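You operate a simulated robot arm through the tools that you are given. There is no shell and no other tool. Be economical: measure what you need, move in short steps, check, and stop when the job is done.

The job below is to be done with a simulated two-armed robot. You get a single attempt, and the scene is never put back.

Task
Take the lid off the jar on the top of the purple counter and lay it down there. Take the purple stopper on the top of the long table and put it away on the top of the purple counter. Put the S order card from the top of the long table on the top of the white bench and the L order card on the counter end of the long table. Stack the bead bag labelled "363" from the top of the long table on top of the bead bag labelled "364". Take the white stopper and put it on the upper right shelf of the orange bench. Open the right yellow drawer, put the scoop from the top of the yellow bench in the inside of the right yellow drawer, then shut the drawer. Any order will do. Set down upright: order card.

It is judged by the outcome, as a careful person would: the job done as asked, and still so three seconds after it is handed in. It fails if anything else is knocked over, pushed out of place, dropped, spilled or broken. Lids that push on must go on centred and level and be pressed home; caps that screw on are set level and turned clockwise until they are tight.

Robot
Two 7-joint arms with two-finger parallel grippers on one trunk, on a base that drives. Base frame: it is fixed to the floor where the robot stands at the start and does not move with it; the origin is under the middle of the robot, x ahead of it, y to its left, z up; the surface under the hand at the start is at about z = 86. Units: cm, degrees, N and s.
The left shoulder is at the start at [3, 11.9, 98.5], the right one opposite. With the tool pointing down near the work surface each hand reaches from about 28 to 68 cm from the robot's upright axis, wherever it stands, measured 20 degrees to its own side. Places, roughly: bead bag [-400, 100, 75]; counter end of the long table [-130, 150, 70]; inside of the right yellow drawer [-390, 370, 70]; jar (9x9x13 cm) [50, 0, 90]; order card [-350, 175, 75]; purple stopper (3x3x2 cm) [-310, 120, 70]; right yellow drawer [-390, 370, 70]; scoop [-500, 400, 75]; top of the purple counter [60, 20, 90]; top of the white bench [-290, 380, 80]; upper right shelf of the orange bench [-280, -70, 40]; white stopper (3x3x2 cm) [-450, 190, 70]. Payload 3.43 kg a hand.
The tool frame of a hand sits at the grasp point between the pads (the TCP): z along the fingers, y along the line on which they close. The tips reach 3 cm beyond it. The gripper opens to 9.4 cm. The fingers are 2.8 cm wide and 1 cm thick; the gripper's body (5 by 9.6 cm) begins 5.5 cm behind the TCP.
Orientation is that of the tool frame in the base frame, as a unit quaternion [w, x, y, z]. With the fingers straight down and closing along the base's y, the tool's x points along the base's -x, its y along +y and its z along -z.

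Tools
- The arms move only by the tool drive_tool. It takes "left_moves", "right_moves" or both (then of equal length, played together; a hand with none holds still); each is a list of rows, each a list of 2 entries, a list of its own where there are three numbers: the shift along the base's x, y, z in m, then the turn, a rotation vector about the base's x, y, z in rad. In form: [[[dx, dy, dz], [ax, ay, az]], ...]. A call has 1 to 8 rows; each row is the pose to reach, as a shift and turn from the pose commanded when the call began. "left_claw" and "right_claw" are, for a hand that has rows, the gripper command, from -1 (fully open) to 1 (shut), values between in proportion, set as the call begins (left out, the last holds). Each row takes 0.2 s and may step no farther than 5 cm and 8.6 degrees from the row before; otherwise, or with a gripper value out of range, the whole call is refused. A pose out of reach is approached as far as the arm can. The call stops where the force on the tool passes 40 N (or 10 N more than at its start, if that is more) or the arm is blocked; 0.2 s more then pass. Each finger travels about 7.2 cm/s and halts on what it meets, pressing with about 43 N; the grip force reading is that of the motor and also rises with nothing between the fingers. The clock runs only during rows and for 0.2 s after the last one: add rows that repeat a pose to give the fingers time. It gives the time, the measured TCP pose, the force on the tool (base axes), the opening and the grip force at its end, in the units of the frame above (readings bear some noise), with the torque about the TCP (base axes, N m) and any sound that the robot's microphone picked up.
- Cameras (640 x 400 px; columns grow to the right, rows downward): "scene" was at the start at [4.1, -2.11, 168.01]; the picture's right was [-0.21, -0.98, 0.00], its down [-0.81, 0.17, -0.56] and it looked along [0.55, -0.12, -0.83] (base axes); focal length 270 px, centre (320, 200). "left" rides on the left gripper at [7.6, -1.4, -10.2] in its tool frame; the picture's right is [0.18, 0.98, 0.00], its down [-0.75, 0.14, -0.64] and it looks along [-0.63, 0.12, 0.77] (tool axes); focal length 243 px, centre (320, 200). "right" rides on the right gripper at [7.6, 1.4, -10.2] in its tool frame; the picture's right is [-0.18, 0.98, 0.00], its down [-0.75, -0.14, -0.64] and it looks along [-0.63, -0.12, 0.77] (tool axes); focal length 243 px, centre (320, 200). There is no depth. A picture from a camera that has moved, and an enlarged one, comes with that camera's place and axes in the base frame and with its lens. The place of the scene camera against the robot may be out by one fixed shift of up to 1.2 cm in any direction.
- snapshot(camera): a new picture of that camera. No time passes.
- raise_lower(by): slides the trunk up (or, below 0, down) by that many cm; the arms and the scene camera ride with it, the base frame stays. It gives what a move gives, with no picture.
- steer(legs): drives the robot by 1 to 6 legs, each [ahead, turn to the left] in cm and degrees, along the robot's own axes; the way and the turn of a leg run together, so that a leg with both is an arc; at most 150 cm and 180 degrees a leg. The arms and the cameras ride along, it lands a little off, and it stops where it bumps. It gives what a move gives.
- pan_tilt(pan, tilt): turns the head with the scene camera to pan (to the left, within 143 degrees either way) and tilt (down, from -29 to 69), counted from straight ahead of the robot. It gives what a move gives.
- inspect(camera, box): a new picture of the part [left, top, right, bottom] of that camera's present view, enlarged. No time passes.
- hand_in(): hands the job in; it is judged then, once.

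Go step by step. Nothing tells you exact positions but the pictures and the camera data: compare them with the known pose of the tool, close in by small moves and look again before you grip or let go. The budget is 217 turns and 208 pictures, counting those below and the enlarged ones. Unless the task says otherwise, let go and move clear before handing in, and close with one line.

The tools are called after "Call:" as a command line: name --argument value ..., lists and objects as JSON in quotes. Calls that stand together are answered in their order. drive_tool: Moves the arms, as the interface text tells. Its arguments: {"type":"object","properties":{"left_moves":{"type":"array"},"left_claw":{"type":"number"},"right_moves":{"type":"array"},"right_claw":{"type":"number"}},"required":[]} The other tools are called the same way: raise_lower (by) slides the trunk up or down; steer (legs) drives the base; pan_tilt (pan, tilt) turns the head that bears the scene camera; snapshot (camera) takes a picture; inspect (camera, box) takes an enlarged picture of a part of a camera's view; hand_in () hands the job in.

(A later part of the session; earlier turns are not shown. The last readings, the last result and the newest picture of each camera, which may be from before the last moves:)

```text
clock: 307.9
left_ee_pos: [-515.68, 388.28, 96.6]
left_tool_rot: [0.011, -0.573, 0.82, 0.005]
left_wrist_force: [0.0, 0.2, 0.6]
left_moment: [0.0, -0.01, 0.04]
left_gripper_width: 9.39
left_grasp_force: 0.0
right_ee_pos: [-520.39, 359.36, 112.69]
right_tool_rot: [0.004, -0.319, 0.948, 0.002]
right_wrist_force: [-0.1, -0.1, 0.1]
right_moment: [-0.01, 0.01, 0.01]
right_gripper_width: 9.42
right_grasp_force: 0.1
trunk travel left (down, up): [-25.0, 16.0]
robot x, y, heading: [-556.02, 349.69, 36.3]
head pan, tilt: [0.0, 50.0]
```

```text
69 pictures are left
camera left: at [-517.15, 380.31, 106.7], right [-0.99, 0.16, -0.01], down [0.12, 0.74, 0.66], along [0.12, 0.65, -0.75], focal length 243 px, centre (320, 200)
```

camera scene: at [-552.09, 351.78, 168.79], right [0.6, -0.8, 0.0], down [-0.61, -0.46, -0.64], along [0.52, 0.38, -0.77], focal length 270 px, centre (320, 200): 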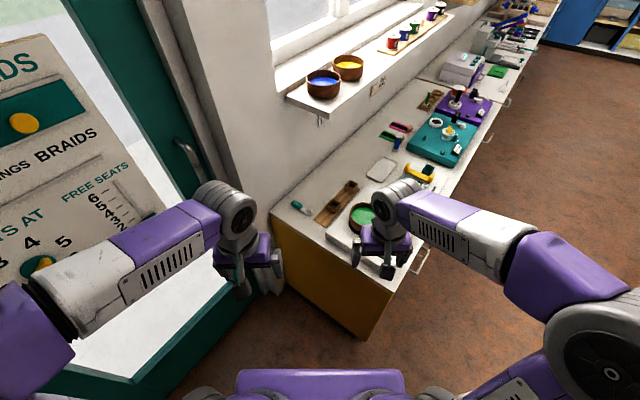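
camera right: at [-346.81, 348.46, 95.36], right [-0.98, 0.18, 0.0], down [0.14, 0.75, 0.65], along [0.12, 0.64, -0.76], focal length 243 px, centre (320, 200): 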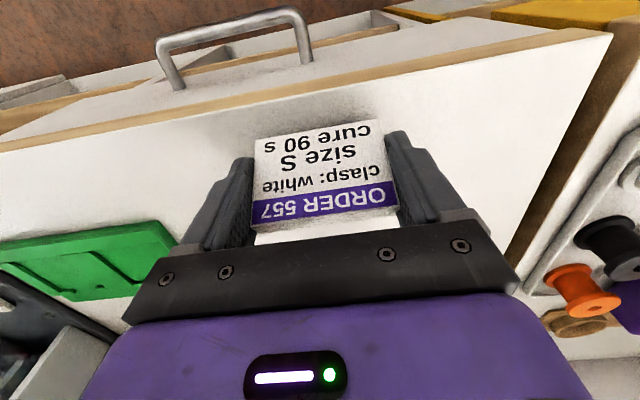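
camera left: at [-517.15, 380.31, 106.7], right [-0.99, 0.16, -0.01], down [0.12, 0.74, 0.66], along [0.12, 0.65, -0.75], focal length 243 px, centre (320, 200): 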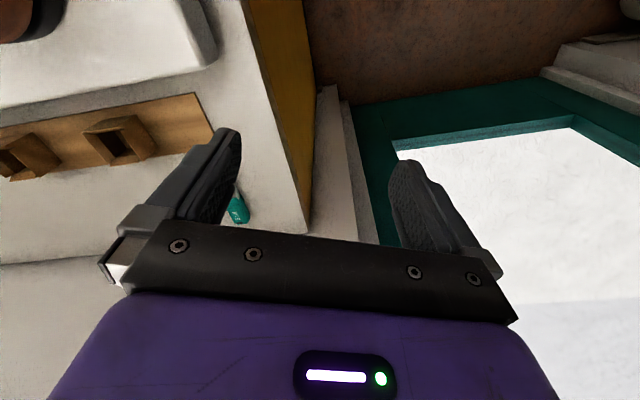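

Call:
drive_tool --left_moves '[[[0.03, 0.035, -0.01], [0, 0, 0]], [[0.07, 0.065, -0.02], [0, 0, 0]], [[0.11, 0.1, -0.03], [0, 0, 0]], [[0.147, 0.133, -0.04], [0, 0, 0]], [[0.147, 0.133, -0.06], [0, 0, 0]], [[0.147, 0.133, -0.08], [0, 0, 0]]]' --left_claw -0.1

Call:
snapshot --camera "left"

```text
refused: row 2 steps farther than a row can; nothing moved
```

```text
68 pictures are left
camera left: at [-517.15, 380.31, 106.7], right [-0.99, 0.16, -0.01], down [0.12, 0.74, 0.66], along [0.12, 0.65, -0.75], focal length 243 px, centre (320, 200)
```

left: 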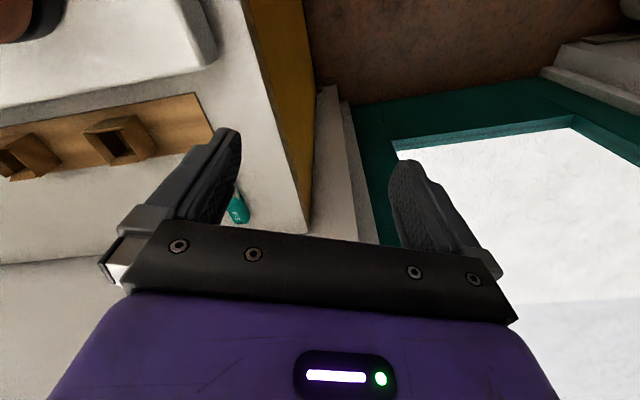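

Call:
drive_tool --left_moves '[[[0.03, 0.03, -0.01], [0, 0, 0]], [[0.06, 0.06, -0.02], [0, 0, 0]], [[0.09, 0.085, -0.03], [0, 0, 0]], [[0.12, 0.11, -0.04], [0, 0, 0]], [[0.147, 0.133, -0.05], [0, 0, 0]], [[0.147, 0.133, -0.08], [0, 0, 0]], [[0.147, 0.133, -0.08], [0, 0, 0]]]' --left_claw -0.1

Call:
snapshot --camera "left"

```text
clock: 309.5
left_ee_pos: [-509.49, 396.6, 91.05]
left_tool_rot: [0.011, -0.573, 0.819, 0.004]
left_wrist_force: [-0.1, 0.1, -0.1]
left_moment: [-0.01, -0.01, 0.03]
left_gripper_width: 5.16
left_grasp_force: 0.0
left hand out of reach, approached as far as the arm can: row 3, 4, 5, 6, 7
right_ee_pos: [-520.37, 359.36, 112.9]
right_tool_rot: [0.005, -0.319, 0.948, 0.002]
right_wrist_force: [-0.1, 0.4, 0.1]
right_moment: [0.0, 0.01, -0.01]
right_gripper_width: 9.41
right_grasp_force: 0.0
trunk travel left (down, up): [-25.0, 16.0]
robot x, y, heading: [-556.03, 349.42, 36.9]
head pan, tilt: [0.0, 50.0]
```

```text
67 pictures are left
camera left: at [-510.94, 388.62, 101.16], right [-0.99, 0.16, -0.01], down [0.12, 0.74, 0.66], along [0.12, 0.65, -0.75], focal length 243 px, centre (320, 200)
```

left: 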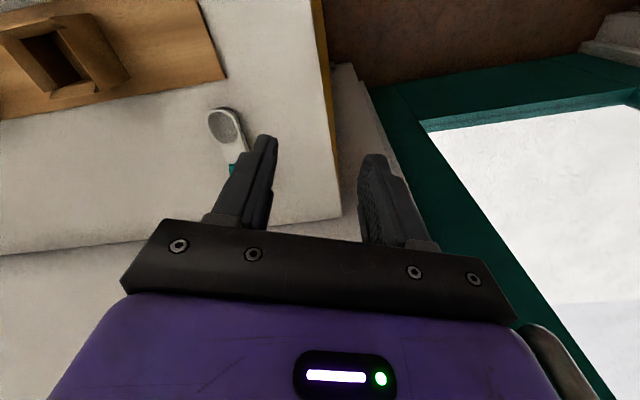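

Just out of reach. I draw the left hand back, move the base about 16 cm deeper beside the bench, and try again.

Call:
drive_tool --left_moves '[[[-0.03, -0.02, 0.02], [0, 0, 0]], [[-0.06, -0.045, 0.045], [0, 0, 0]], [[-0.09, -0.07, 0.07], [0, 0, 0]], [[-0.12, -0.09, 0.1], [0, 0, 0]], [[-0.15, -0.11, 0.13], [0, 0, 0]], [[-0.18, -0.13, 0.16], [0, 0, 0]], [[-0.21, -0.15, 0.18], [0, 0, 0]], [[-0.24, -0.17, 0.2], [0, 0, 0]]]'

Call:
steer --legs '[[0, 40], [17, 0], [0, -50]]'

Call:
snapshot --camera "scene"

```text
clock: 311.3
left_ee_pos: [-533.84, 379.5, 110.83]
left_tool_rot: [0.012, -0.572, 0.82, 0.006]
left_wrist_force: [-1.2, -0.1, 0.6]
left_moment: [0.02, -0.03, 0.0]
left_gripper_width: 5.18
left_grasp_force: 0.0
right_ee_pos: [-520.46, 359.38, 112.76]
right_tool_rot: [0.005, -0.319, 0.948, 0.001]
right_wrist_force: [-0.3, -0.1, -0.3]
right_moment: [-0.03, -0.04, 0.02]
right_gripper_width: 9.4
right_grasp_force: 0.0
trunk travel left (down, up): [-25.0, 16.0]
robot x, y, heading: [-556.14, 349.34, 36.4]
head pan, tilt: [0.0, 50.0]
```

```text
clock: 316.9
left_ee_pos: [-525.67, 392.55, 111.0]
left_tool_rot: [0.011, -0.51, 0.86, 0.003]
left_wrist_force: [-0.6, -0.5, -0.6]
left_moment: [0.01, 0.03, -0.01]
left_gripper_width: 5.18
left_grasp_force: 0.0
right_ee_pos: [-515.51, 370.68, 112.79]
right_tool_rot: [0.005, -0.247, 0.969, 0.002]
right_wrist_force: [-0.6, 0.4, -0.5]
right_moment: [0.0, -0.01, 0.01]
right_gripper_width: 9.41
right_grasp_force: 0.1
trunk travel left (down, up): [-25.0, 16.0]
robot x, y, heading: [-552.02, 366.36, 28.2]
head pan, tilt: [0.0, 50.0]
```

```text
66 pictures are left
camera scene: at [-547.93, 367.91, 168.78], right [0.47, -0.88, 0.0], down [-0.68, -0.36, -0.64], along [0.57, 0.3, -0.77], focal length 270 px, centre (320, 200)
```

scene: 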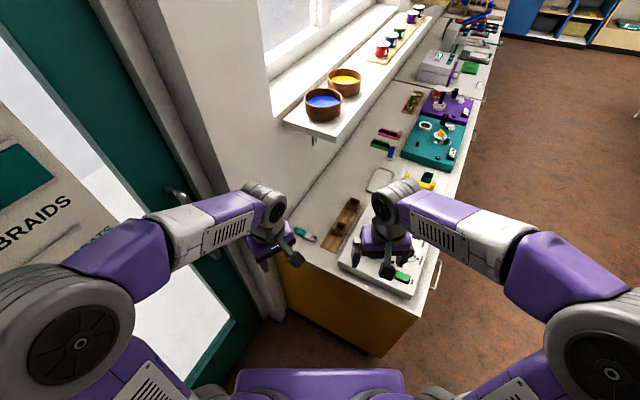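

Call:
drive_tool --left_moves '[[[0.01, 0.0, -0.04], [0, 0, 0.05]], [[0.025, 0.01, -0.08], [0, 0, 0.1]], [[0.05, 0.02, -0.115], [0, 0, 0.15]], [[0.085, 0.035, -0.135], [0, 0, 0.15]], [[0.125, 0.05, -0.15], [0, 0, 0.15]], [[0.165, 0.065, -0.165], [0, 0, 0.15]], [[0.205, 0.08, -0.175], [0, 0, 0.15]], [[0.245, 0.092, -0.185], [0, 0, 0.15]]]'

Call:
snapshot --camera "left"

```text
clock: 318.7
left_ee_pos: [-501.17, 401.67, 92.3]
left_tool_rot: [0.01, -0.573, 0.82, 0.006]
left_wrist_force: [0.3, -0.5, 1.0]
left_moment: [-0.04, -0.05, 0.01]
left_gripper_width: 5.2
left_grasp_force: 0.0
right_ee_pos: [-515.44, 370.69, 112.73]
right_tool_rot: [0.004, -0.247, 0.969, 0.001]
right_wrist_force: [0.5, -0.5, 0.5]
right_moment: [0.03, 0.05, 0.03]
right_gripper_width: 9.4
right_grasp_force: 0.1
trunk travel left (down, up): [-25.0, 16.0]
robot x, y, heading: [-552.32, 366.67, 28.2]
head pan, tilt: [0.0, 50.0]
```

```text
65 pictures are left
camera left: at [-502.51, 393.77, 102.35], right [-0.99, 0.16, -0.01], down [0.12, 0.74, 0.66], along [0.11, 0.65, -0.75], focal length 243 px, centre (320, 200)
```

left: 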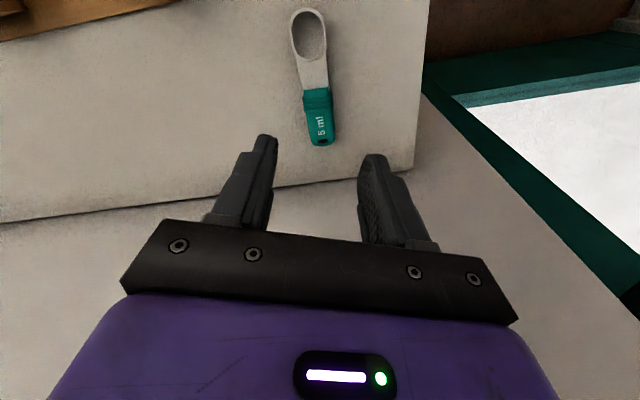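

The handle is right under the grasp point. Down and close.

Call:
drive_tool --left_moves '[[[0.001, 0.003, -0.04], [0, 0, 0]], [[0.001, 0.003, -0.07], [0, 0, 0]], [[0.001, 0.003, -0.086], [0, 0, 0]]]'

Call:
snapshot --camera "left"

```text
clock: 319.5
left_ee_pos: [-501.08, 402.07, 83.78]
left_tool_rot: [0.011, -0.573, 0.819, 0.005]
left_wrist_force: [0.2, 0.4, -0.1]
left_moment: [-0.01, -0.02, -0.03]
left_gripper_width: 5.17
left_grasp_force: 0.1
right_ee_pos: [-515.48, 370.72, 112.72]
right_tool_rot: [0.004, -0.248, 0.969, 0.001]
right_wrist_force: [-0.6, -0.4, -0.1]
right_moment: [-0.04, -0.01, 0.01]
right_gripper_width: 9.41
right_grasp_force: 0.0
trunk travel left (down, up): [-25.0, 16.0]
robot x, y, heading: [-552.14, 366.66, 28.0]
head pan, tilt: [0.0, 50.0]
```

```text
64 pictures are left
camera left: at [-502.59, 394.15, 93.89], right [-0.99, 0.16, -0.01], down [0.12, 0.74, 0.66], along [0.12, 0.65, -0.75], focal length 243 px, centre (320, 200)
```

left: 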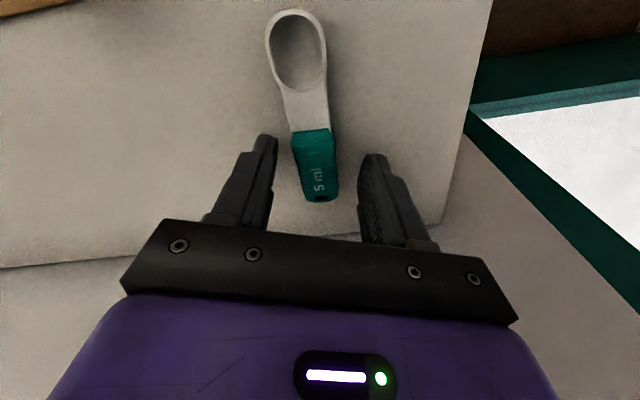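

Call:
drive_tool --left_moves '[[[0, 0, 0], [0, 0, 0]], [[0, 0, 0], [0, 0, 0]], [[0, 0, 0], [0, 0, 0]]]' --left_claw 1

Call:
drive_tool --left_moves '[[[0, 0, 0.03], [0, 0, 0]], [[-0.02, -0.01, 0.06], [0, 0, 0]], [[-0.06, -0.03, 0.08], [0, 0, 0]], [[-0.1, -0.04, 0.1], [0, 0, 0]], [[-0.14, -0.05, 0.12], [0, 0, 0]], [[-0.17, -0.07, 0.15], [0, 0, 0]], [[-0.19, -0.1, 0.18], [0, 0, 0]], [[-0.21, -0.12, 0.21], [0, 0, 0]]]'

Call:
snapshot --camera "left"

```text
clock: 320.3
left_ee_pos: [-501.02, 402.15, 83.81]
left_tool_rot: [0.012, -0.573, 0.82, 0.005]
left_wrist_force: [-0.5, 0.7, -0.6]
left_moment: [0.02, -0.01, 0.03]
left_gripper_width: 2.11
left_grasp_force: 42.9
right_ee_pos: [-515.51, 370.59, 112.84]
right_tool_rot: [0.005, -0.247, 0.969, 0.001]
right_wrist_force: [0.1, -0.2, -0.2]
right_moment: [0.0, 0.0, 0.06]
right_gripper_width: 9.41
right_grasp_force: 0.2
trunk travel left (down, up): [-25.0, 16.0]
robot x, y, heading: [-552.25, 366.45, 28.3]
head pan, tilt: [0.0, 50.0]
```

```text
clock: 322.1
left_ee_pos: [-522.21, 389.92, 104.88]
left_tool_rot: [0.012, -0.573, 0.819, 0.005]
left_wrist_force: [-0.2, -0.2, -0.5]
left_moment: [0.02, -0.02, 0.0]
left_gripper_width: 2.14
left_grasp_force: 43.2
right_ee_pos: [-515.69, 370.61, 112.73]
right_tool_rot: [0.006, -0.246, 0.969, 0.001]
right_wrist_force: [-1.2, 0.2, 0.0]
right_moment: [0.01, 0.0, 0.0]
right_gripper_width: 9.4
right_grasp_force: 0.1
trunk travel left (down, up): [-25.0, 16.0]
robot x, y, heading: [-552.15, 366.71, 28.1]
head pan, tilt: [0.0, 50.0]
```

```text
63 pictures are left
camera left: at [-523.75, 382.0, 114.87], right [-0.99, 0.16, -0.01], down [0.12, 0.74, 0.66], along [0.12, 0.65, -0.75], focal length 243 px, centre (320, 200)
```

left: 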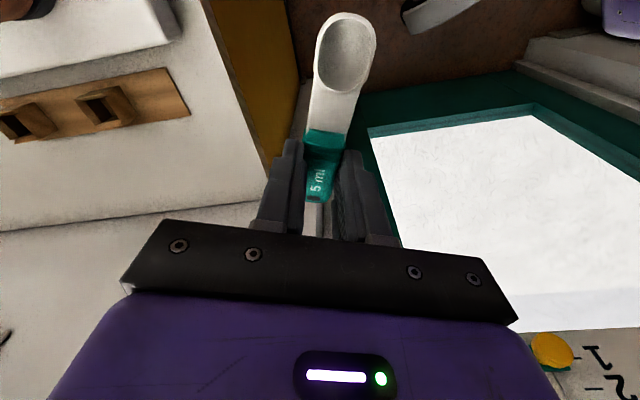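

The scoop is held by its handle. I back out and drive along to the right yellow drawer.

Call:
steer --legs '[[0, 50], [-80, 0], [0, -78], [145, 0], [0, 88]]'

Call:
pan_tilt --pan 0 --tilt 48

Call:
snapshot --camera "scene"

```text
clock: 342.8
left_ee_pos: [-424.24, 324.03, 104.82]
left_tool_rot: [-0.008, 0.905, -0.426, -0.009]
left_wrist_force: [0.4, -1.3, -1.1]
left_moment: [0.03, -0.04, 0.04]
left_gripper_width: 2.09
left_grasp_force: 42.9
right_ee_pos: [-404.14, 320.05, 112.74]
right_tool_rot: [0.004, -0.697, 0.718, 0.003]
right_wrist_force: [0.2, -0.1, -0.3]
right_moment: [-0.03, -0.02, 0.01]
right_gripper_width: 9.41
right_grasp_force: 0.0
trunk travel left (down, up): [-25.0, 16.0]
robot x, y, heading: [-419.0, 286.16, 87.8]
head pan, tilt: [0.0, 50.0]
```

```text
clock: 343.4
left_ee_pos: [-424.18, 324.14, 104.78]
left_tool_rot: [-0.006, 0.905, -0.425, -0.01]
left_wrist_force: [0.4, -0.2, 0.1]
left_moment: [-0.02, 0.0, -0.02]
left_gripper_width: 2.09
left_grasp_force: 43.3
right_ee_pos: [-404.28, 320.1, 112.61]
right_tool_rot: [0.003, -0.696, 0.718, 0.003]
right_wrist_force: [-0.3, 0.3, -0.2]
right_moment: [-0.01, -0.01, 0.01]
right_gripper_width: 9.39
right_grasp_force: 0.1
trunk travel left (down, up): [-25.0, 16.0]
robot x, y, heading: [-419.24, 285.99, 87.7]
head pan, tilt: [0.0, 48.0]
```

```text
62 pictures are left
camera scene: at [-418.63, 290.49, 169.05], right [1.0, -0.04, 0.0], down [-0.03, -0.74, -0.67], along [0.03, 0.67, -0.74], focal length 270 px, centre (320, 200)
```

scene: 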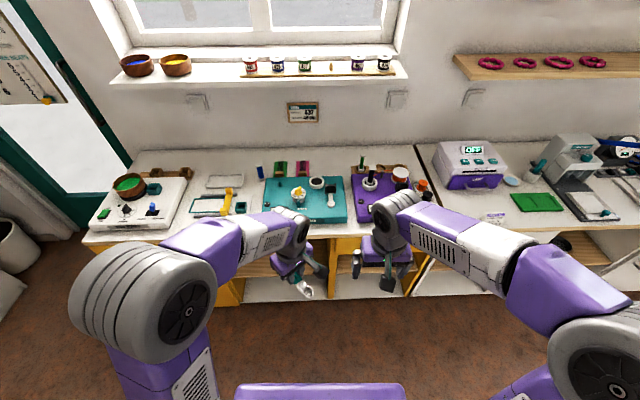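

Call:
drive_tool --right_moves '[[[0.04, -0.02, 0.0], [0, 0, 0]], [[0.08, -0.04, 0.0], [0, 0, 0]], [[0.12, -0.06, 0.0], [0, 0, 0]], [[0.16, -0.07, 0.0], [0, 0, 0]]]'

Call:
inspect --camera "scene" --box '[300, 200, 480, 330]'

Call:
snapshot --camera "right"

```text
clock: 344.4
left_ee_pos: [-424.19, 324.06, 104.85]
left_tool_rot: [-0.007, 0.905, -0.425, -0.01]
left_wrist_force: [0.6, 0.4, 0.5]
left_moment: [-0.01, 0.0, 0.03]
left_gripper_width: 2.11
left_grasp_force: 43.1
right_ee_pos: [-388.09, 312.97, 112.7]
right_tool_rot: [0.004, -0.697, 0.717, 0.004]
right_wrist_force: [-0.7, -0.4, 0.5]
right_moment: [0.01, 0.03, 0.01]
right_gripper_width: 9.42
right_grasp_force: 0.0
trunk travel left (down, up): [-25.0, 16.0]
robot x, y, heading: [-419.14, 286.01, 87.6]
head pan, tilt: [0.0, 48.0]
```

```text
3.08 times, centred on (390, 265) of scene
camera zoom: at [-418.57, 290.51, 169.06], right [1.0, -0.04, 0.0], down [-0.03, -0.74, -0.67], along [0.03, 0.67, -0.74], focal length 830 px, centre (105, 0)
```

zoom: 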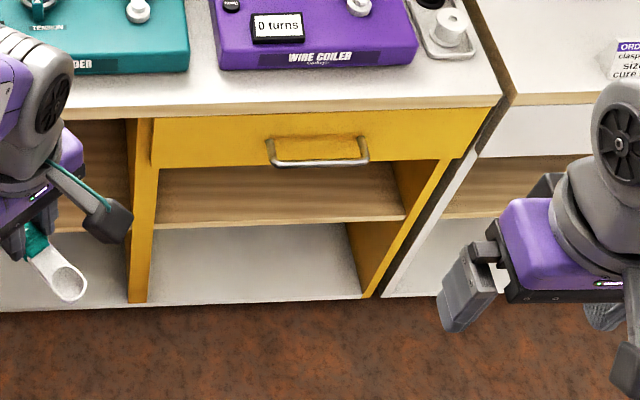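

```text
60 pictures are left
camera right: at [-389.69, 305.29, 122.93], right [-0.98, 0.21, 0.0], down [0.16, 0.74, 0.65], along [0.14, 0.63, -0.76], focal length 243 px, centre (320, 200)
```

right: 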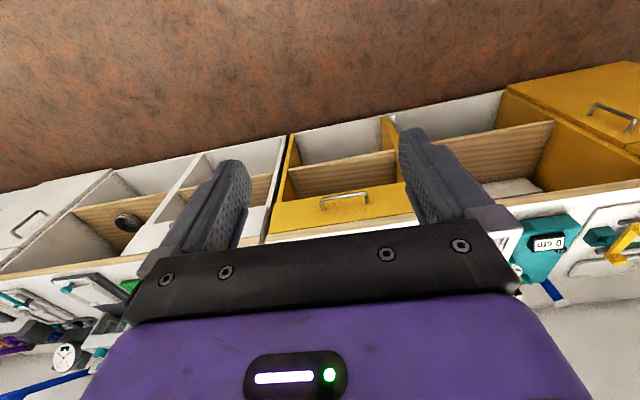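

The drawer's bar handle is at ≈[-387, 349, 70], about 13 cm long. I move the base a bit to the right, lower the trunk, and turn the right hand to a forward-tilted pose with fingers closing above and below the bar.

Call:
steer --legs '[[0, -86], [15, 0], [0, 88]]'

Call:
raise_lower --by -15

Call:
drive_tool --right_moves '[[[-0.01, 0.0, 0], [0.0627, 0.0627, -0.1086]], [[-0.02, 0.0, 0], [0.1254, 0.1254, -0.2172]], [[-0.03, 0.0, 0], [0.1881, 0.1881, -0.3258]], [[-0.04, 0.0, 0], [0.2508, 0.2508, -0.4344]], [[-0.05, 0.0, 0], [0.3135, 0.3135, -0.543]], [[-0.05, 0.0, 0], [0.3762, 0.3762, -0.6516]], [[-0.05, 0.0, 0], [0.4389, 0.4389, -0.7602]]]' --right_claw -0.3

```text
clock: 353.1
left_ee_pos: [-409.39, 324.56, 104.72]
left_tool_rot: [-0.007, 0.906, -0.424, -0.01]
left_wrist_force: [0.2, 0.1, -0.3]
left_moment: [0.01, -0.02, -0.03]
left_gripper_width: 2.11
left_grasp_force: 43.0
right_ee_pos: [-373.26, 313.62, 112.71]
right_tool_rot: [0.004, -0.699, 0.715, 0.004]
right_wrist_force: [-0.1, -0.7, 0.8]
right_moment: [-0.02, -0.01, 0.0]
right_gripper_width: 9.39
right_grasp_force: 0.0
trunk travel left (down, up): [-25.0, 16.0]
robot x, y, heading: [-403.8, 286.73, 88.1]
head pan, tilt: [0.0, 48.0]
```

```text
clock: 354.9
left_ee_pos: [-409.45, 324.52, 89.74]
left_tool_rot: [-0.007, 0.906, -0.424, -0.009]
left_wrist_force: [-1.6, -0.8, -0.5]
left_moment: [0.0, -0.01, -0.01]
left_gripper_width: 2.11
left_grasp_force: 42.8
right_ee_pos: [-373.38, 313.52, 97.8]
right_tool_rot: [0.004, -0.698, 0.716, 0.004]
right_wrist_force: [-0.3, -0.3, -0.3]
right_moment: [0.02, -0.02, 0.01]
right_gripper_width: 9.4
right_grasp_force: 0.1
trunk travel left (down, up): [-10.0, 31.0]
robot x, y, heading: [-404.0, 286.65, 88.0]
head pan, tilt: [0.0, 48.0]
```

```text
clock: 356.5
left_ee_pos: [-409.52, 324.56, 89.78]
left_tool_rot: [-0.008, 0.906, -0.424, -0.01]
left_wrist_force: [0.0, 0.4, -0.1]
left_moment: [-0.01, 0.04, -0.01]
left_gripper_width: 2.11
left_grasp_force: 42.9
right_ee_pos: [-378.3, 313.71, 97.7]
right_tool_rot: [0.0, -0.353, 0.886, 0.301]
right_wrist_force: [-0.3, 0.7, -0.5]
right_moment: [0.01, 0.0, -0.01]
right_gripper_width: 6.09
right_grasp_force: 0.1
trunk travel left (down, up): [-10.0, 31.0]
robot x, y, heading: [-404.39, 286.63, 88.1]
head pan, tilt: [0.0, 48.0]
```

Call:
drive_tool --right_moves '[[[0, 0.0, -0.02], [0.0627, 0.0627, -0.1086]], [[-0.01, 0.0, -0.04], [0.1254, 0.1254, -0.2172]], [[-0.02, 0.0, -0.07], [0.1881, 0.1881, -0.3258]], [[-0.03, 0.0, -0.1], [0.2508, 0.2508, -0.4344]], [[-0.05, 0.0, -0.13], [0.3135, 0.3135, -0.543]], [[-0.07, 0.0, -0.16], [0.3762, 0.3762, -0.6516]], [[-0.08, 0.0, -0.18], [0.3762, 0.3762, -0.6516]]]' --left_moves '[[[-0.02, -0.01, 0.01], [0, 0, 0]], [[-0.04, -0.02, 0.02], [0, 0, 0]], [[-0.06, -0.03, 0.03], [0, 0, 0]], [[-0.08, -0.04, 0.04], [0, 0, 0]], [[-0.1, -0.05, 0.05], [0, 0, 0]], [[-0.1, -0.05, 0.05], [0, 0, 0]], [[-0.1, -0.05, 0.05], [0, 0, 0]]]'

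Call:
snapshot --camera "right"

Call:
snapshot --camera "scene"

```text
clock: 358.1
left_ee_pos: [-419.41, 319.58, 94.58]
left_tool_rot: [-0.008, 0.906, -0.423, -0.011]
left_wrist_force: [0.7, -0.4, 0.7]
left_moment: [0.06, 0.01, -0.02]
left_gripper_width: 2.09
left_grasp_force: 42.8
right_ee_pos: [-383.52, 322.57, 69.16]
right_tool_rot: [-0.002, 0.012, 0.864, 0.503]
right_wrist_force: [0.2, -0.2, -0.8]
right_moment: [0.03, 0.0, 0.03]
right_gripper_width: 6.11
right_grasp_force: 0.0
right hand out of reach, approached as far as the arm can: row 1, 2, 3, 4, 5, 6, 7
trunk travel left (down, up): [-10.0, 31.0]
robot x, y, heading: [-403.84, 286.78, 88.0]
head pan, tilt: [0.0, 48.0]
```

```text
59 pictures are left
camera right: at [-391.2, 314.37, 75.71], right [0.21, 0.48, 0.85], down [0.74, -0.64, 0.18], along [0.64, 0.59, -0.49], focal length 243 px, centre (320, 200)
```

right: 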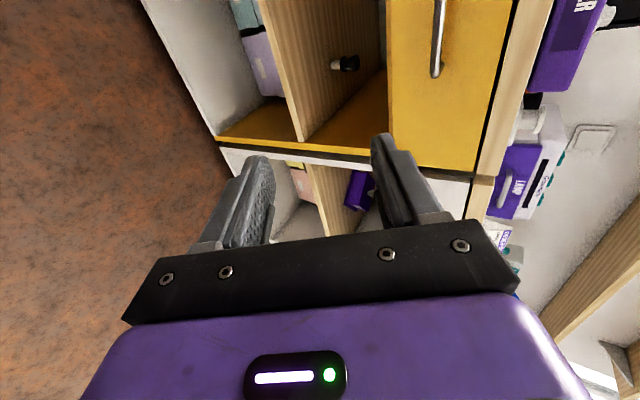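

```text
58 pictures are left
camera scene: at [-403.71, 290.75, 154.06], right [1.0, -0.03, 0.0], down [-0.03, -0.74, -0.67], along [0.02, 0.67, -0.74], focal length 270 px, centre (320, 200)
```

scene: 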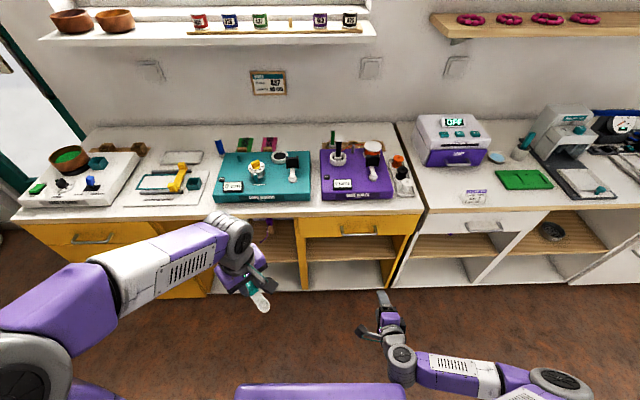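

The hand now points forward-down with the fingers closing vertically, as wanted. I narrow the fingers and move toward the bar in a first step to check.

Call:
drive_tool --right_moves '[[[-0.005, 0.04, 0.0], [0, 0, 0]], [[-0.01, 0.08, 0.01], [0, 0, 0]], [[-0.02, 0.12, 0.02], [0, 0, 0]], [[-0.03, 0.16, 0.02], [0, 0, 0]]]' --right_claw 0.2

Call:
snapshot --camera "right"

```text
clock: 359.1
left_ee_pos: [-419.55, 319.57, 94.66]
left_tool_rot: [-0.006, 0.906, -0.423, -0.01]
left_wrist_force: [-0.3, 1.1, -0.5]
left_moment: [-0.01, 0.02, 0.01]
left_gripper_width: 2.07
left_grasp_force: 43.0
right_ee_pos: [-386.3, 337.89, 71.05]
right_tool_rot: [-0.003, 0.014, 0.866, 0.499]
right_wrist_force: [0.0, -0.3, -0.4]
right_moment: [-0.03, -0.01, -0.03]
right_gripper_width: 3.78
right_grasp_force: 0.1
trunk travel left (down, up): [-10.0, 31.0]
robot x, y, heading: [-403.82, 286.67, 88.2]
head pan, tilt: [0.0, 48.0]
```

```text
57 pictures are left
camera right: at [-393.89, 329.96, 77.58], right [0.21, 0.49, 0.85], down [0.74, -0.64, 0.19], along [0.63, 0.59, -0.5], focal length 243 px, centre (320, 200)
```

right: 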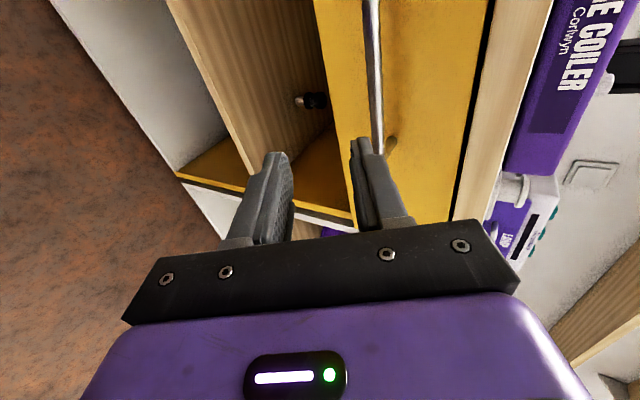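

Call:
drive_tool --right_moves '[[[0, 0.035, 0.001], [0, 0, 0]], [[0, 0.07, 0.001], [0, 0, 0]], [[0, 0.09, 0.002], [0, 0, 0]], [[0, 0.09, 0.002], [0, 0, 0]]]'

Call:
snapshot --camera "right"

```text
clock: 360.1
left_ee_pos: [-419.54, 319.63, 94.7]
left_tool_rot: [-0.008, 0.906, -0.424, -0.01]
left_wrist_force: [-0.6, -0.8, 0.6]
left_moment: [-0.01, -0.04, 0.05]
left_gripper_width: 2.12
left_grasp_force: 43.2
right_ee_pos: [-385.69, 346.27, 71.52]
right_tool_rot: [-0.003, 0.013, 0.866, 0.5]
right_wrist_force: [1.4, -0.2, 0.5]
right_moment: [0.03, 0.0, 0.01]
right_gripper_width: 3.74
right_grasp_force: 0.1
right hand out of reach, approached as far as the arm can: row 3, 4
trunk travel left (down, up): [-10.0, 31.0]
robot x, y, heading: [-403.93, 286.37, 88.1]
head pan, tilt: [0.0, 48.0]
```

```text
56 pictures are left
camera right: at [-393.27, 338.4, 78.12], right [0.21, 0.49, 0.85], down [0.75, -0.64, 0.19], along [0.63, 0.59, -0.5], focal length 243 px, centre (320, 200)
```

right: 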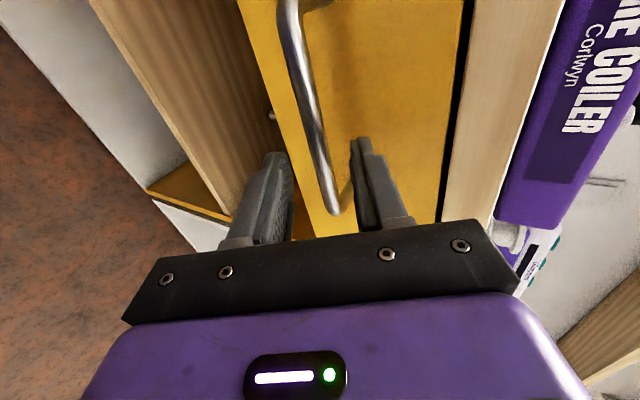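

The bar is between the fingers. I close and pull back gently.

Call:
drive_tool --right_moves '[[[0, 0, 0], [0, 0, 0]], [[0, 0, 0], [0, 0, 0]], [[0, 0, 0], [0, 0, 0]]]' --right_claw 1

Call:
drive_tool --right_moves '[[[0, -0.02, 0], [0, 0, 0]], [[0, -0.05, 0], [0, 0, 0]], [[0, -0.08, 0], [0, 0, 0]], [[0, -0.11, 0], [0, 0, 0]]]'

Call:
snapshot --camera "right"

```text
clock: 360.9
left_ee_pos: [-419.4, 319.38, 94.8]
left_tool_rot: [-0.009, 0.906, -0.424, -0.011]
left_wrist_force: [0.0, 0.2, -0.2]
left_moment: [0.01, -0.01, 0.01]
left_gripper_width: 2.09
left_grasp_force: 43.0
right_ee_pos: [-385.76, 346.21, 71.74]
right_tool_rot: [-0.004, 0.012, 0.865, 0.501]
right_wrist_force: [2.5, -23.5, 15.8]
right_moment: [0.09, 0.35, 0.12]
right_gripper_width: 0.01
right_grasp_force: 32.9
trunk travel left (down, up): [-10.0, 31.0]
robot x, y, heading: [-404.15, 286.71, 88.2]
head pan, tilt: [0.0, 48.0]
```

```text
clock: 361.9
left_ee_pos: [-419.59, 319.58, 94.61]
left_tool_rot: [-0.007, 0.906, -0.423, -0.011]
left_wrist_force: [0.4, 0.2, -1.2]
left_moment: [-0.03, 0.02, 0.03]
left_gripper_width: 2.09
left_grasp_force: 43.1
right_ee_pos: [-385.55, 335.21, 71.6]
right_tool_rot: [-0.002, 0.013, 0.866, 0.5]
right_wrist_force: [-0.5, 0.6, -0.4]
right_moment: [-0.04, 0.0, -0.02]
right_gripper_width: 0.02
right_grasp_force: 32.9
trunk travel left (down, up): [-10.0, 31.0]
robot x, y, heading: [-404.12, 286.96, 87.8]
head pan, tilt: [0.0, 48.0]
```

```text
55 pictures are left
camera right: at [-393.14, 327.21, 78.09], right [0.21, 0.49, 0.85], down [0.74, -0.64, 0.19], along [0.64, 0.59, -0.5], focal length 243 px, centre (320, 200)
```

right: 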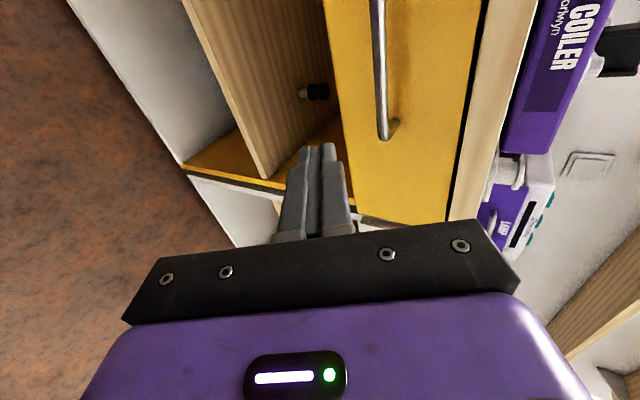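

The bar slipped off the tips; I need about 1.5 cm deeper. I open, move the base 7 cm forward, and go in again.

Call:
drive_tool --right_moves '[[[0, -0.03, 0], [0, 0, 0]], [[0, -0.06, 0], [0, 0, 0]]]' --right_claw 0.2

Call:
steer --legs '[[7, 0]]'

Call:
snapshot --camera "right"

```text
clock: 362.5
left_ee_pos: [-419.56, 319.65, 94.84]
left_tool_rot: [-0.008, 0.906, -0.423, -0.009]
left_wrist_force: [0.0, -0.7, 0.6]
left_moment: [0.0, 0.02, 0.0]
left_gripper_width: 2.1
left_grasp_force: 42.9
right_ee_pos: [-385.59, 329.34, 71.59]
right_tool_rot: [-0.001, 0.012, 0.866, 0.501]
right_wrist_force: [0.1, -0.9, -0.3]
right_moment: [0.03, 0.01, 0.03]
right_gripper_width: 3.76
right_grasp_force: 0.1
trunk travel left (down, up): [-10.0, 31.0]
robot x, y, heading: [-404.03, 286.54, 88.1]
head pan, tilt: [0.0, 48.0]
```

```text
clock: 363.5
left_ee_pos: [-419.27, 326.79, 94.62]
left_tool_rot: [-0.007, 0.906, -0.423, -0.01]
left_wrist_force: [1.0, 0.3, -0.5]
left_moment: [0.03, -0.01, 0.01]
left_gripper_width: 2.13
left_grasp_force: 43.5
right_ee_pos: [-385.4, 336.4, 71.67]
right_tool_rot: [-0.002, 0.012, 0.866, 0.5]
right_wrist_force: [-0.4, 0.8, 0.3]
right_moment: [0.02, 0.01, 0.04]
right_gripper_width: 3.76
right_grasp_force: 0.1
trunk travel left (down, up): [-10.0, 31.0]
robot x, y, heading: [-403.81, 293.47, 88.5]
head pan, tilt: [0.0, 48.0]
```

```text
54 pictures are left
camera right: at [-392.98, 328.48, 78.06], right [0.21, 0.49, 0.85], down [0.74, -0.64, 0.19], along [0.63, 0.59, -0.5], focal length 243 px, centre (320, 200)
```

right: 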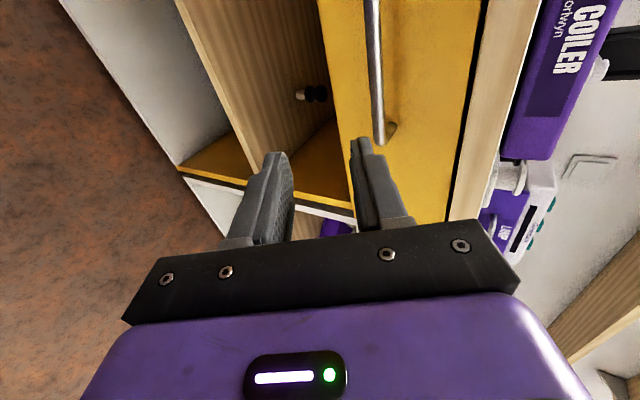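

Call:
drive_tool --right_moves '[[[-0.003, 0.04, -0.002], [0, 0, 0]], [[-0.006, 0.08, -0.005], [0, 0, 0]], [[-0.006, 0.105, -0.008], [0, 0, 0]], [[-0.006, 0.118, -0.01], [0, 0, 0]]]'

Call:
snapshot --camera "right"

```text
clock: 364.5
left_ee_pos: [-419.33, 326.47, 94.76]
left_tool_rot: [-0.007, 0.906, -0.422, -0.01]
left_wrist_force: [0.5, -0.4, 0.5]
left_moment: [-0.03, 0.04, -0.02]
left_gripper_width: 2.11
left_grasp_force: 42.5
right_ee_pos: [-385.93, 348.33, 70.53]
right_tool_rot: [-0.003, 0.012, 0.866, 0.5]
right_wrist_force: [-0.4, -0.5, 0.8]
right_moment: [0.02, -0.01, 0.02]
right_gripper_width: 3.76
right_grasp_force: 0.1
trunk travel left (down, up): [-10.0, 31.0]
robot x, y, heading: [-403.72, 293.62, 87.9]
head pan, tilt: [0.0, 48.0]
```

```text
53 pictures are left
camera right: at [-393.59, 340.28, 77.06], right [0.21, 0.49, 0.85], down [0.74, -0.64, 0.19], along [0.63, 0.59, -0.5], focal length 243 px, centre (320, 200)
```

right: 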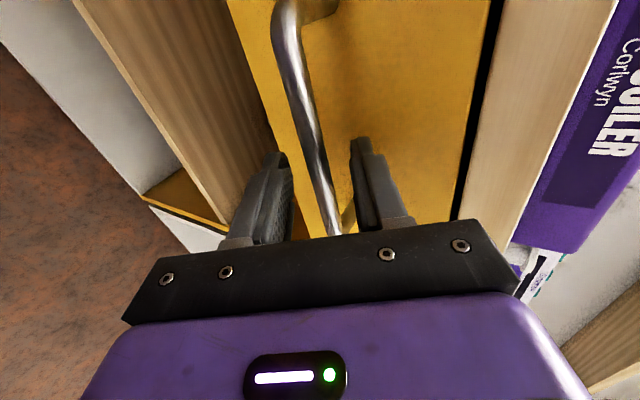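

Deeper now, no contact. I close on the bar.

Call:
drive_tool --right_moves '[[[0, 0, 0], [0, 0, 0]], [[0, 0, 0], [0, 0, 0]], [[0, 0, 0], [0, 0, 0]]]' --right_claw 1

```text
clock: 365.3
left_ee_pos: [-419.26, 326.68, 94.65]
left_tool_rot: [-0.008, 0.906, -0.422, -0.01]
left_wrist_force: [-0.2, 0.1, 0.1]
left_moment: [0.0, 0.01, -0.01]
left_gripper_width: 2.07
left_grasp_force: 43.5
right_ee_pos: [-385.98, 348.28, 70.55]
right_tool_rot: [-0.002, 0.011, 0.866, 0.5]
right_wrist_force: [0.4, 0.9, 2.9]
right_moment: [0.05, -1.07, 0.85]
right_gripper_width: 1.23
right_grasp_force: 45.6
trunk travel left (down, up): [-10.0, 31.0]
robot x, y, heading: [-403.93, 293.68, 88.1]
head pan, tilt: [0.0, 48.0]
```

The bar is gripped. I pull out a few centimetres.

Call:
drive_tool --right_moves '[[[0, -0.02, 0], [0, 0, 0]], [[0, -0.04, 0], [0, 0, 0]], [[0, -0.06, 0], [0, 0, 0]]]'

Call:
inspect --camera "scene" --box '[240, 170, 440, 310]'

```text
clock: 366.1
left_ee_pos: [-419.26, 326.64, 94.74]
left_tool_rot: [-0.006, 0.906, -0.422, -0.011]
left_wrist_force: [-0.4, 0.0, 0.1]
left_moment: [0.0, 0.0, 0.01]
left_gripper_width: 2.07
left_grasp_force: 42.8
right_ee_pos: [-385.97, 342.11, 70.61]
right_tool_rot: [-0.001, 0.012, 0.867, 0.498]
right_wrist_force: [2.3, -2.0, -2.6]
right_moment: [-0.13, -0.88, 1.07]
right_gripper_width: 1.22
right_grasp_force: 45.1
trunk travel left (down, up): [-10.0, 31.0]
robot x, y, heading: [-403.61, 293.76, 88.0]
head pan, tilt: [0.0, 48.0]
```

```text
2.86 times, centred on (340, 240) of scene
camera zoom: at [-403.47, 297.94, 154.05], right [1.0, -0.03, 0.0], down [-0.02, -0.74, -0.67], along [0.02, 0.67, -0.74], focal length 771 px, centre (263, 86)
```

zoom: 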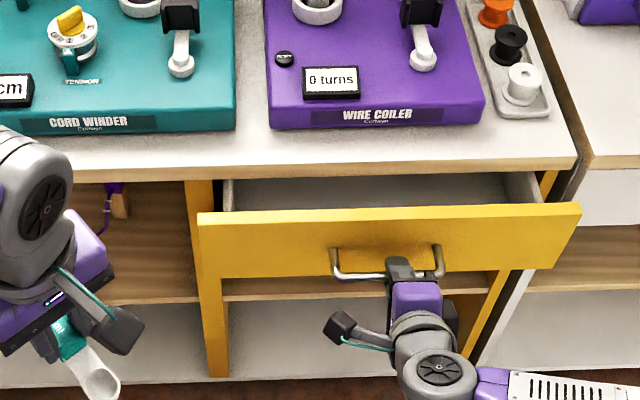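

The drawer slides open. I pull further by backing the base.

Call:
steer --legs '[[-14, 0]]'

Call:
inspect --camera "scene" --box '[220, 150, 440, 310]'

```text
clock: 367.4
left_ee_pos: [-419.68, 312.52, 94.66]
left_tool_rot: [-0.007, 0.906, -0.423, -0.011]
left_wrist_force: [0.0, -0.4, -0.8]
left_moment: [0.0, -0.02, 0.0]
left_gripper_width: 2.13
left_grasp_force: 43.2
right_ee_pos: [-385.98, 328.1, 70.57]
right_tool_rot: [0.001, 0.015, 0.866, 0.5]
right_wrist_force: [25.9, 0.9, -1.9]
right_moment: [-0.05, -1.01, 0.81]
right_gripper_width: 1.22
right_grasp_force: 44.8
trunk travel left (down, up): [-10.0, 31.0]
robot x, y, heading: [-404.31, 279.69, 87.7]
head pan, tilt: [0.0, 48.0]
```

```text
2.50 times, centred on (330, 230) of scene
camera zoom: at [-403.68, 283.85, 154.06], right [1.0, -0.03, 0.0], down [-0.03, -0.74, -0.67], along [0.02, 0.67, -0.74], focal length 674 px, centre (295, 125)
```

zoom: 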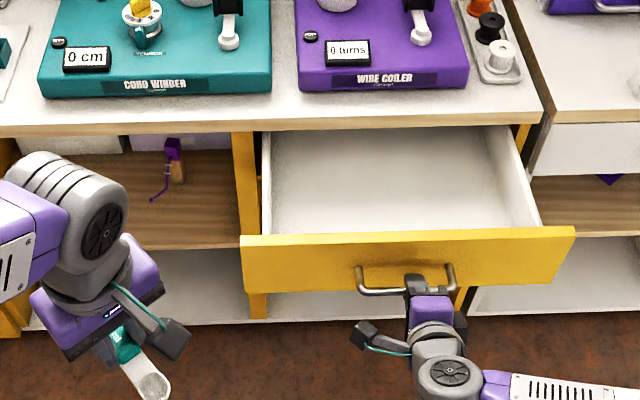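

Open about 20 cm, and empty. I pull 6 cm more for room.

Call:
steer --legs '[[-6, 0]]'

Call:
drive_tool --left_moves '[[[0.01, 0.02, 0], [0, 0, 0.14]], [[0.03, 0.05, 0], [0, 0, 0.28]], [[0.05, 0.08, 0], [0, 0, 0.42]], [[0.08, 0.11, 0], [0, 0, 0.56]], [[0.1, 0.14, 0], [0, 0, 0.7]], [[0.12, 0.17, 0], [0, 0, 0.84]], [[0.14, 0.2, 0], [0, 0, 0.87]], [[0.16, 0.23, 0], [0, 0, 0.87]]]'

Call:
snapshot --camera "left"

Call:
snapshot --camera "scene"

```text
clock: 368.4
left_ee_pos: [-419.85, 306.42, 94.77]
left_tool_rot: [-0.008, 0.906, -0.423, -0.011]
left_wrist_force: [-0.5, 0.3, 0.2]
left_moment: [0.03, 0.03, -0.03]
left_gripper_width: 2.12
left_grasp_force: 42.8
right_ee_pos: [-386.06, 322.09, 70.59]
right_tool_rot: [0.005, 0.017, 0.866, 0.5]
right_wrist_force: [16.9, -0.1, 0.3]
right_moment: [0.0, -1.13, 0.59]
right_gripper_width: 1.22
right_grasp_force: 45.1
trunk travel left (down, up): [-10.0, 31.0]
robot x, y, heading: [-404.35, 273.55, 88.0]
head pan, tilt: [0.0, 48.0]
```

```text
clock: 370.2
left_ee_pos: [-403.7, 329.56, 94.45]
left_tool_rot: [-0.002, 1.0, -0.001, -0.013]
left_wrist_force: [-0.4, 0.1, -0.5]
left_moment: [-0.03, -0.02, 0.01]
left_gripper_width: 2.1
left_grasp_force: 42.9
right_ee_pos: [-385.94, 322.14, 70.57]
right_tool_rot: [0.006, 0.017, 0.866, 0.5]
right_wrist_force: [7.6, 1.4, 0.6]
right_moment: [0.06, -1.08, 0.65]
right_gripper_width: 1.2
right_grasp_force: 45.1
trunk travel left (down, up): [-10.0, 31.0]
robot x, y, heading: [-404.44, 273.64, 87.9]
head pan, tilt: [0.0, 48.0]
```

```text
50 pictures are left
camera left: at [-395.91, 330.82, 104.66], right [0.18, -0.98, -0.01], down [-0.74, -0.14, 0.66], along [-0.65, -0.11, -0.75], focal length 243 px, centre (320, 200)
```

left: 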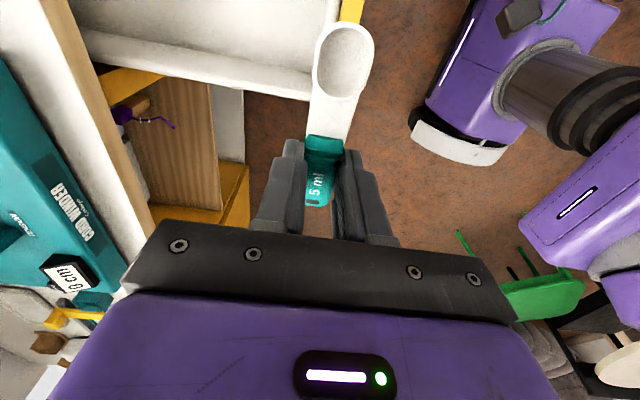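

```text
49 pictures are left
camera scene: at [-404.11, 277.93, 154.05], right [1.0, -0.03, 0.0], down [-0.03, -0.74, -0.67], along [0.02, 0.67, -0.74], focal length 270 px, centre (320, 200)
```

scene: 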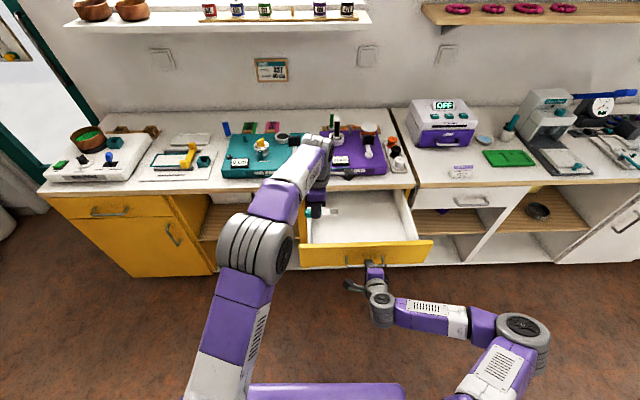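

I move the scoop over the drawer's middle.

Call:
drive_tool --left_moves '[[[0.03, 0.03, 0], [0, 0, 0]], [[0.06, 0.06, 0], [0, 0, 0]], [[0.095, 0.09, 0], [0, 0, 0]], [[0.095, 0.09, -0.04], [0, 0, 0]], [[0.095, 0.09, -0.08], [0, 0, 0]], [[0.095, 0.09, -0.12], [0, 0, 0]]]'

Call:
snapshot --camera "left"

Call:
inspect --camera "scene" --box '[270, 150, 450, 300]'

```text
clock: 371.6
left_ee_pos: [-396.05, 333.67, 82.87]
left_tool_rot: [-0.003, 1.0, -0.002, -0.012]
left_wrist_force: [0.4, 0.0, 0.0]
left_moment: [0.0, 0.03, 0.0]
left_gripper_width: 2.11
left_grasp_force: 43.0
left hand out of reach, approached as far as the arm can: row 2, 3, 4, 5, 6
right_ee_pos: [-386.06, 322.18, 70.68]
right_tool_rot: [0.006, 0.015, 0.866, 0.5]
right_wrist_force: [8.4, 1.1, 0.1]
right_moment: [0.14, -0.96, 0.87]
right_gripper_width: 1.22
right_grasp_force: 45.2
trunk travel left (down, up): [-10.0, 31.0]
robot x, y, heading: [-404.34, 273.52, 87.9]
head pan, tilt: [0.0, 48.0]
```

```text
48 pictures are left
camera left: at [-388.31, 334.91, 92.9], right [0.18, -0.98, -0.01], down [-0.74, -0.14, 0.66], along [-0.65, -0.11, -0.75], focal length 243 px, centre (320, 200)
```

left: 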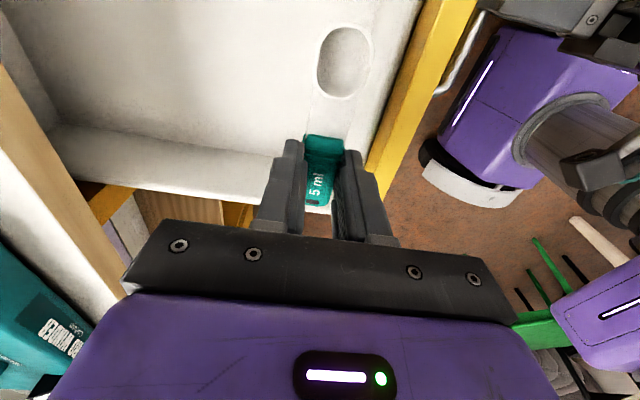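

```text
2.67 times, centred on (360, 225) of scene
camera zoom: at [-404.09, 277.91, 154.05], right [1.0, -0.03, 0.0], down [-0.03, -0.74, -0.67], along [0.02, 0.67, -0.74], focal length 719 px, centre (213, 133)
```

zoom: 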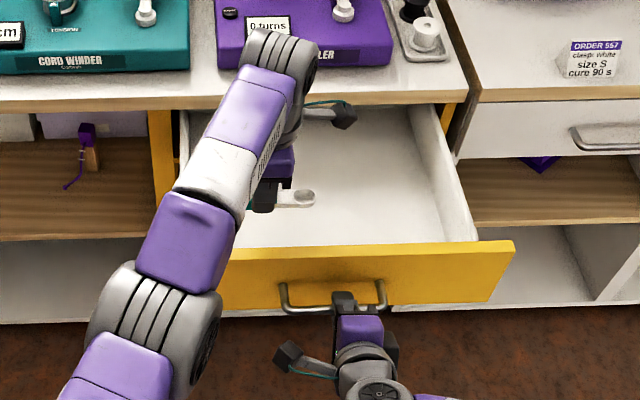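

The left arm is at its reach limit close to the drawer's front. I release the handle with the right hand and draw that hand back, then move the base forward a little.

Call:
drive_tool --right_moves '[[[0, 0, 0], [0, 0, 0]], [[0, 0, 0], [0, 0, 0]], [[0, -0.03, 0.017], [0, 0, 0]], [[0, -0.06, 0.035], [0, 0, 0]], [[0, -0.09, 0.05], [0, 0, 0]]]' --right_claw 0.0

Call:
steer --legs '[[6, 0]]'

Call:
inspect --camera "scene" --box '[270, 150, 450, 300]'

```text
clock: 372.8
left_ee_pos: [-396.22, 333.61, 82.79]
left_tool_rot: [-0.002, 1.0, -0.002, -0.012]
left_wrist_force: [-0.8, 0.3, -0.2]
left_moment: [0.0, 0.01, -0.02]
left_gripper_width: 2.11
left_grasp_force: 42.5
right_ee_pos: [-386.01, 314.75, 74.94]
right_tool_rot: [0.005, 0.016, 0.866, 0.5]
right_wrist_force: [0.9, 0.8, 0.4]
right_moment: [0.03, 0.02, 0.01]
right_gripper_width: 4.7
right_grasp_force: 0.1
right hand out of reach, approached as far as the arm can: row 5
trunk travel left (down, up): [-10.0, 31.0]
robot x, y, heading: [-404.3, 273.71, 87.9]
head pan, tilt: [0.0, 48.0]
```

```text
clock: 373.8
left_ee_pos: [-396.01, 339.67, 82.95]
left_tool_rot: [-0.001, 1.0, -0.002, -0.012]
left_wrist_force: [-0.4, -0.2, -0.7]
left_moment: [-0.01, 0.01, 0.06]
left_gripper_width: 2.08
left_grasp_force: 42.6
right_ee_pos: [-385.65, 320.8, 74.8]
right_tool_rot: [0.005, 0.016, 0.867, 0.499]
right_wrist_force: [0.7, -0.4, -0.8]
right_moment: [-0.06, 0.03, 0.02]
right_gripper_width: 4.67
right_grasp_force: 0.0
trunk travel left (down, up): [-10.0, 31.0]
robot x, y, heading: [-404.34, 279.58, 88.1]
head pan, tilt: [0.0, 48.0]
```

```text
2.67 times, centred on (360, 225) of scene
camera zoom: at [-403.92, 284.08, 154.05], right [1.0, -0.03, 0.0], down [-0.03, -0.74, -0.67], along [0.02, 0.67, -0.74], focal length 719 px, centre (213, 133)
```

zoom: 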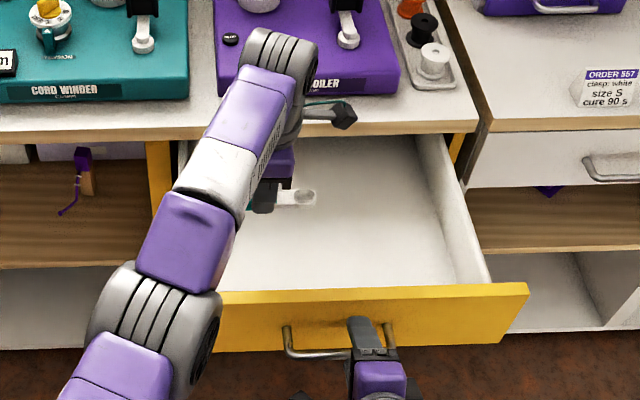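

Call:
drive_tool --left_moves '[[[0.0, 0, -0.03], [0, 0, 0]], [[0.0, 0, -0.06], [0, 0, 0]], [[0.0, 0, -0.08], [0, 0, 0]]]'

Call:
snapshot --camera "left"

```text
clock: 374.6
left_ee_pos: [-395.98, 339.66, 74.66]
left_tool_rot: [-0.001, 1.0, -0.002, -0.012]
left_wrist_force: [-0.7, 0.3, 0.5]
left_moment: [-0.02, 0.01, -0.01]
left_gripper_width: 2.1
left_grasp_force: 42.5
right_ee_pos: [-385.75, 320.76, 75.03]
right_tool_rot: [0.006, 0.016, 0.866, 0.5]
right_wrist_force: [-0.3, 0.6, 0.3]
right_moment: [0.02, 0.01, 0.02]
right_gripper_width: 4.68
right_grasp_force: 0.0
trunk travel left (down, up): [-10.0, 31.0]
robot x, y, heading: [-404.41, 279.9, 88.3]
head pan, tilt: [0.0, 48.0]
```

```text
45 pictures are left
camera left: at [-388.12, 340.98, 84.74], right [0.18, -0.98, -0.01], down [-0.74, -0.14, 0.66], along [-0.65, -0.11, -0.75], focal length 243 px, centre (320, 200)
```

left: 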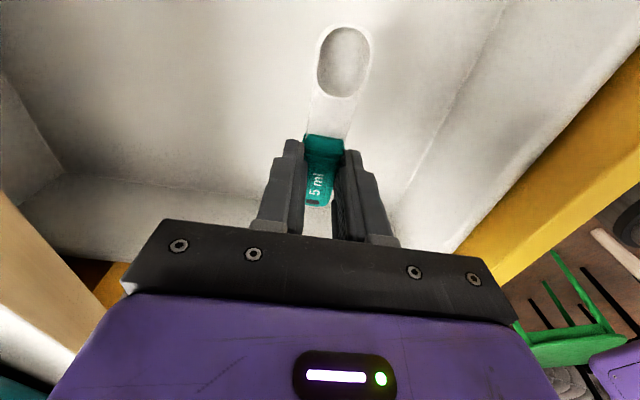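

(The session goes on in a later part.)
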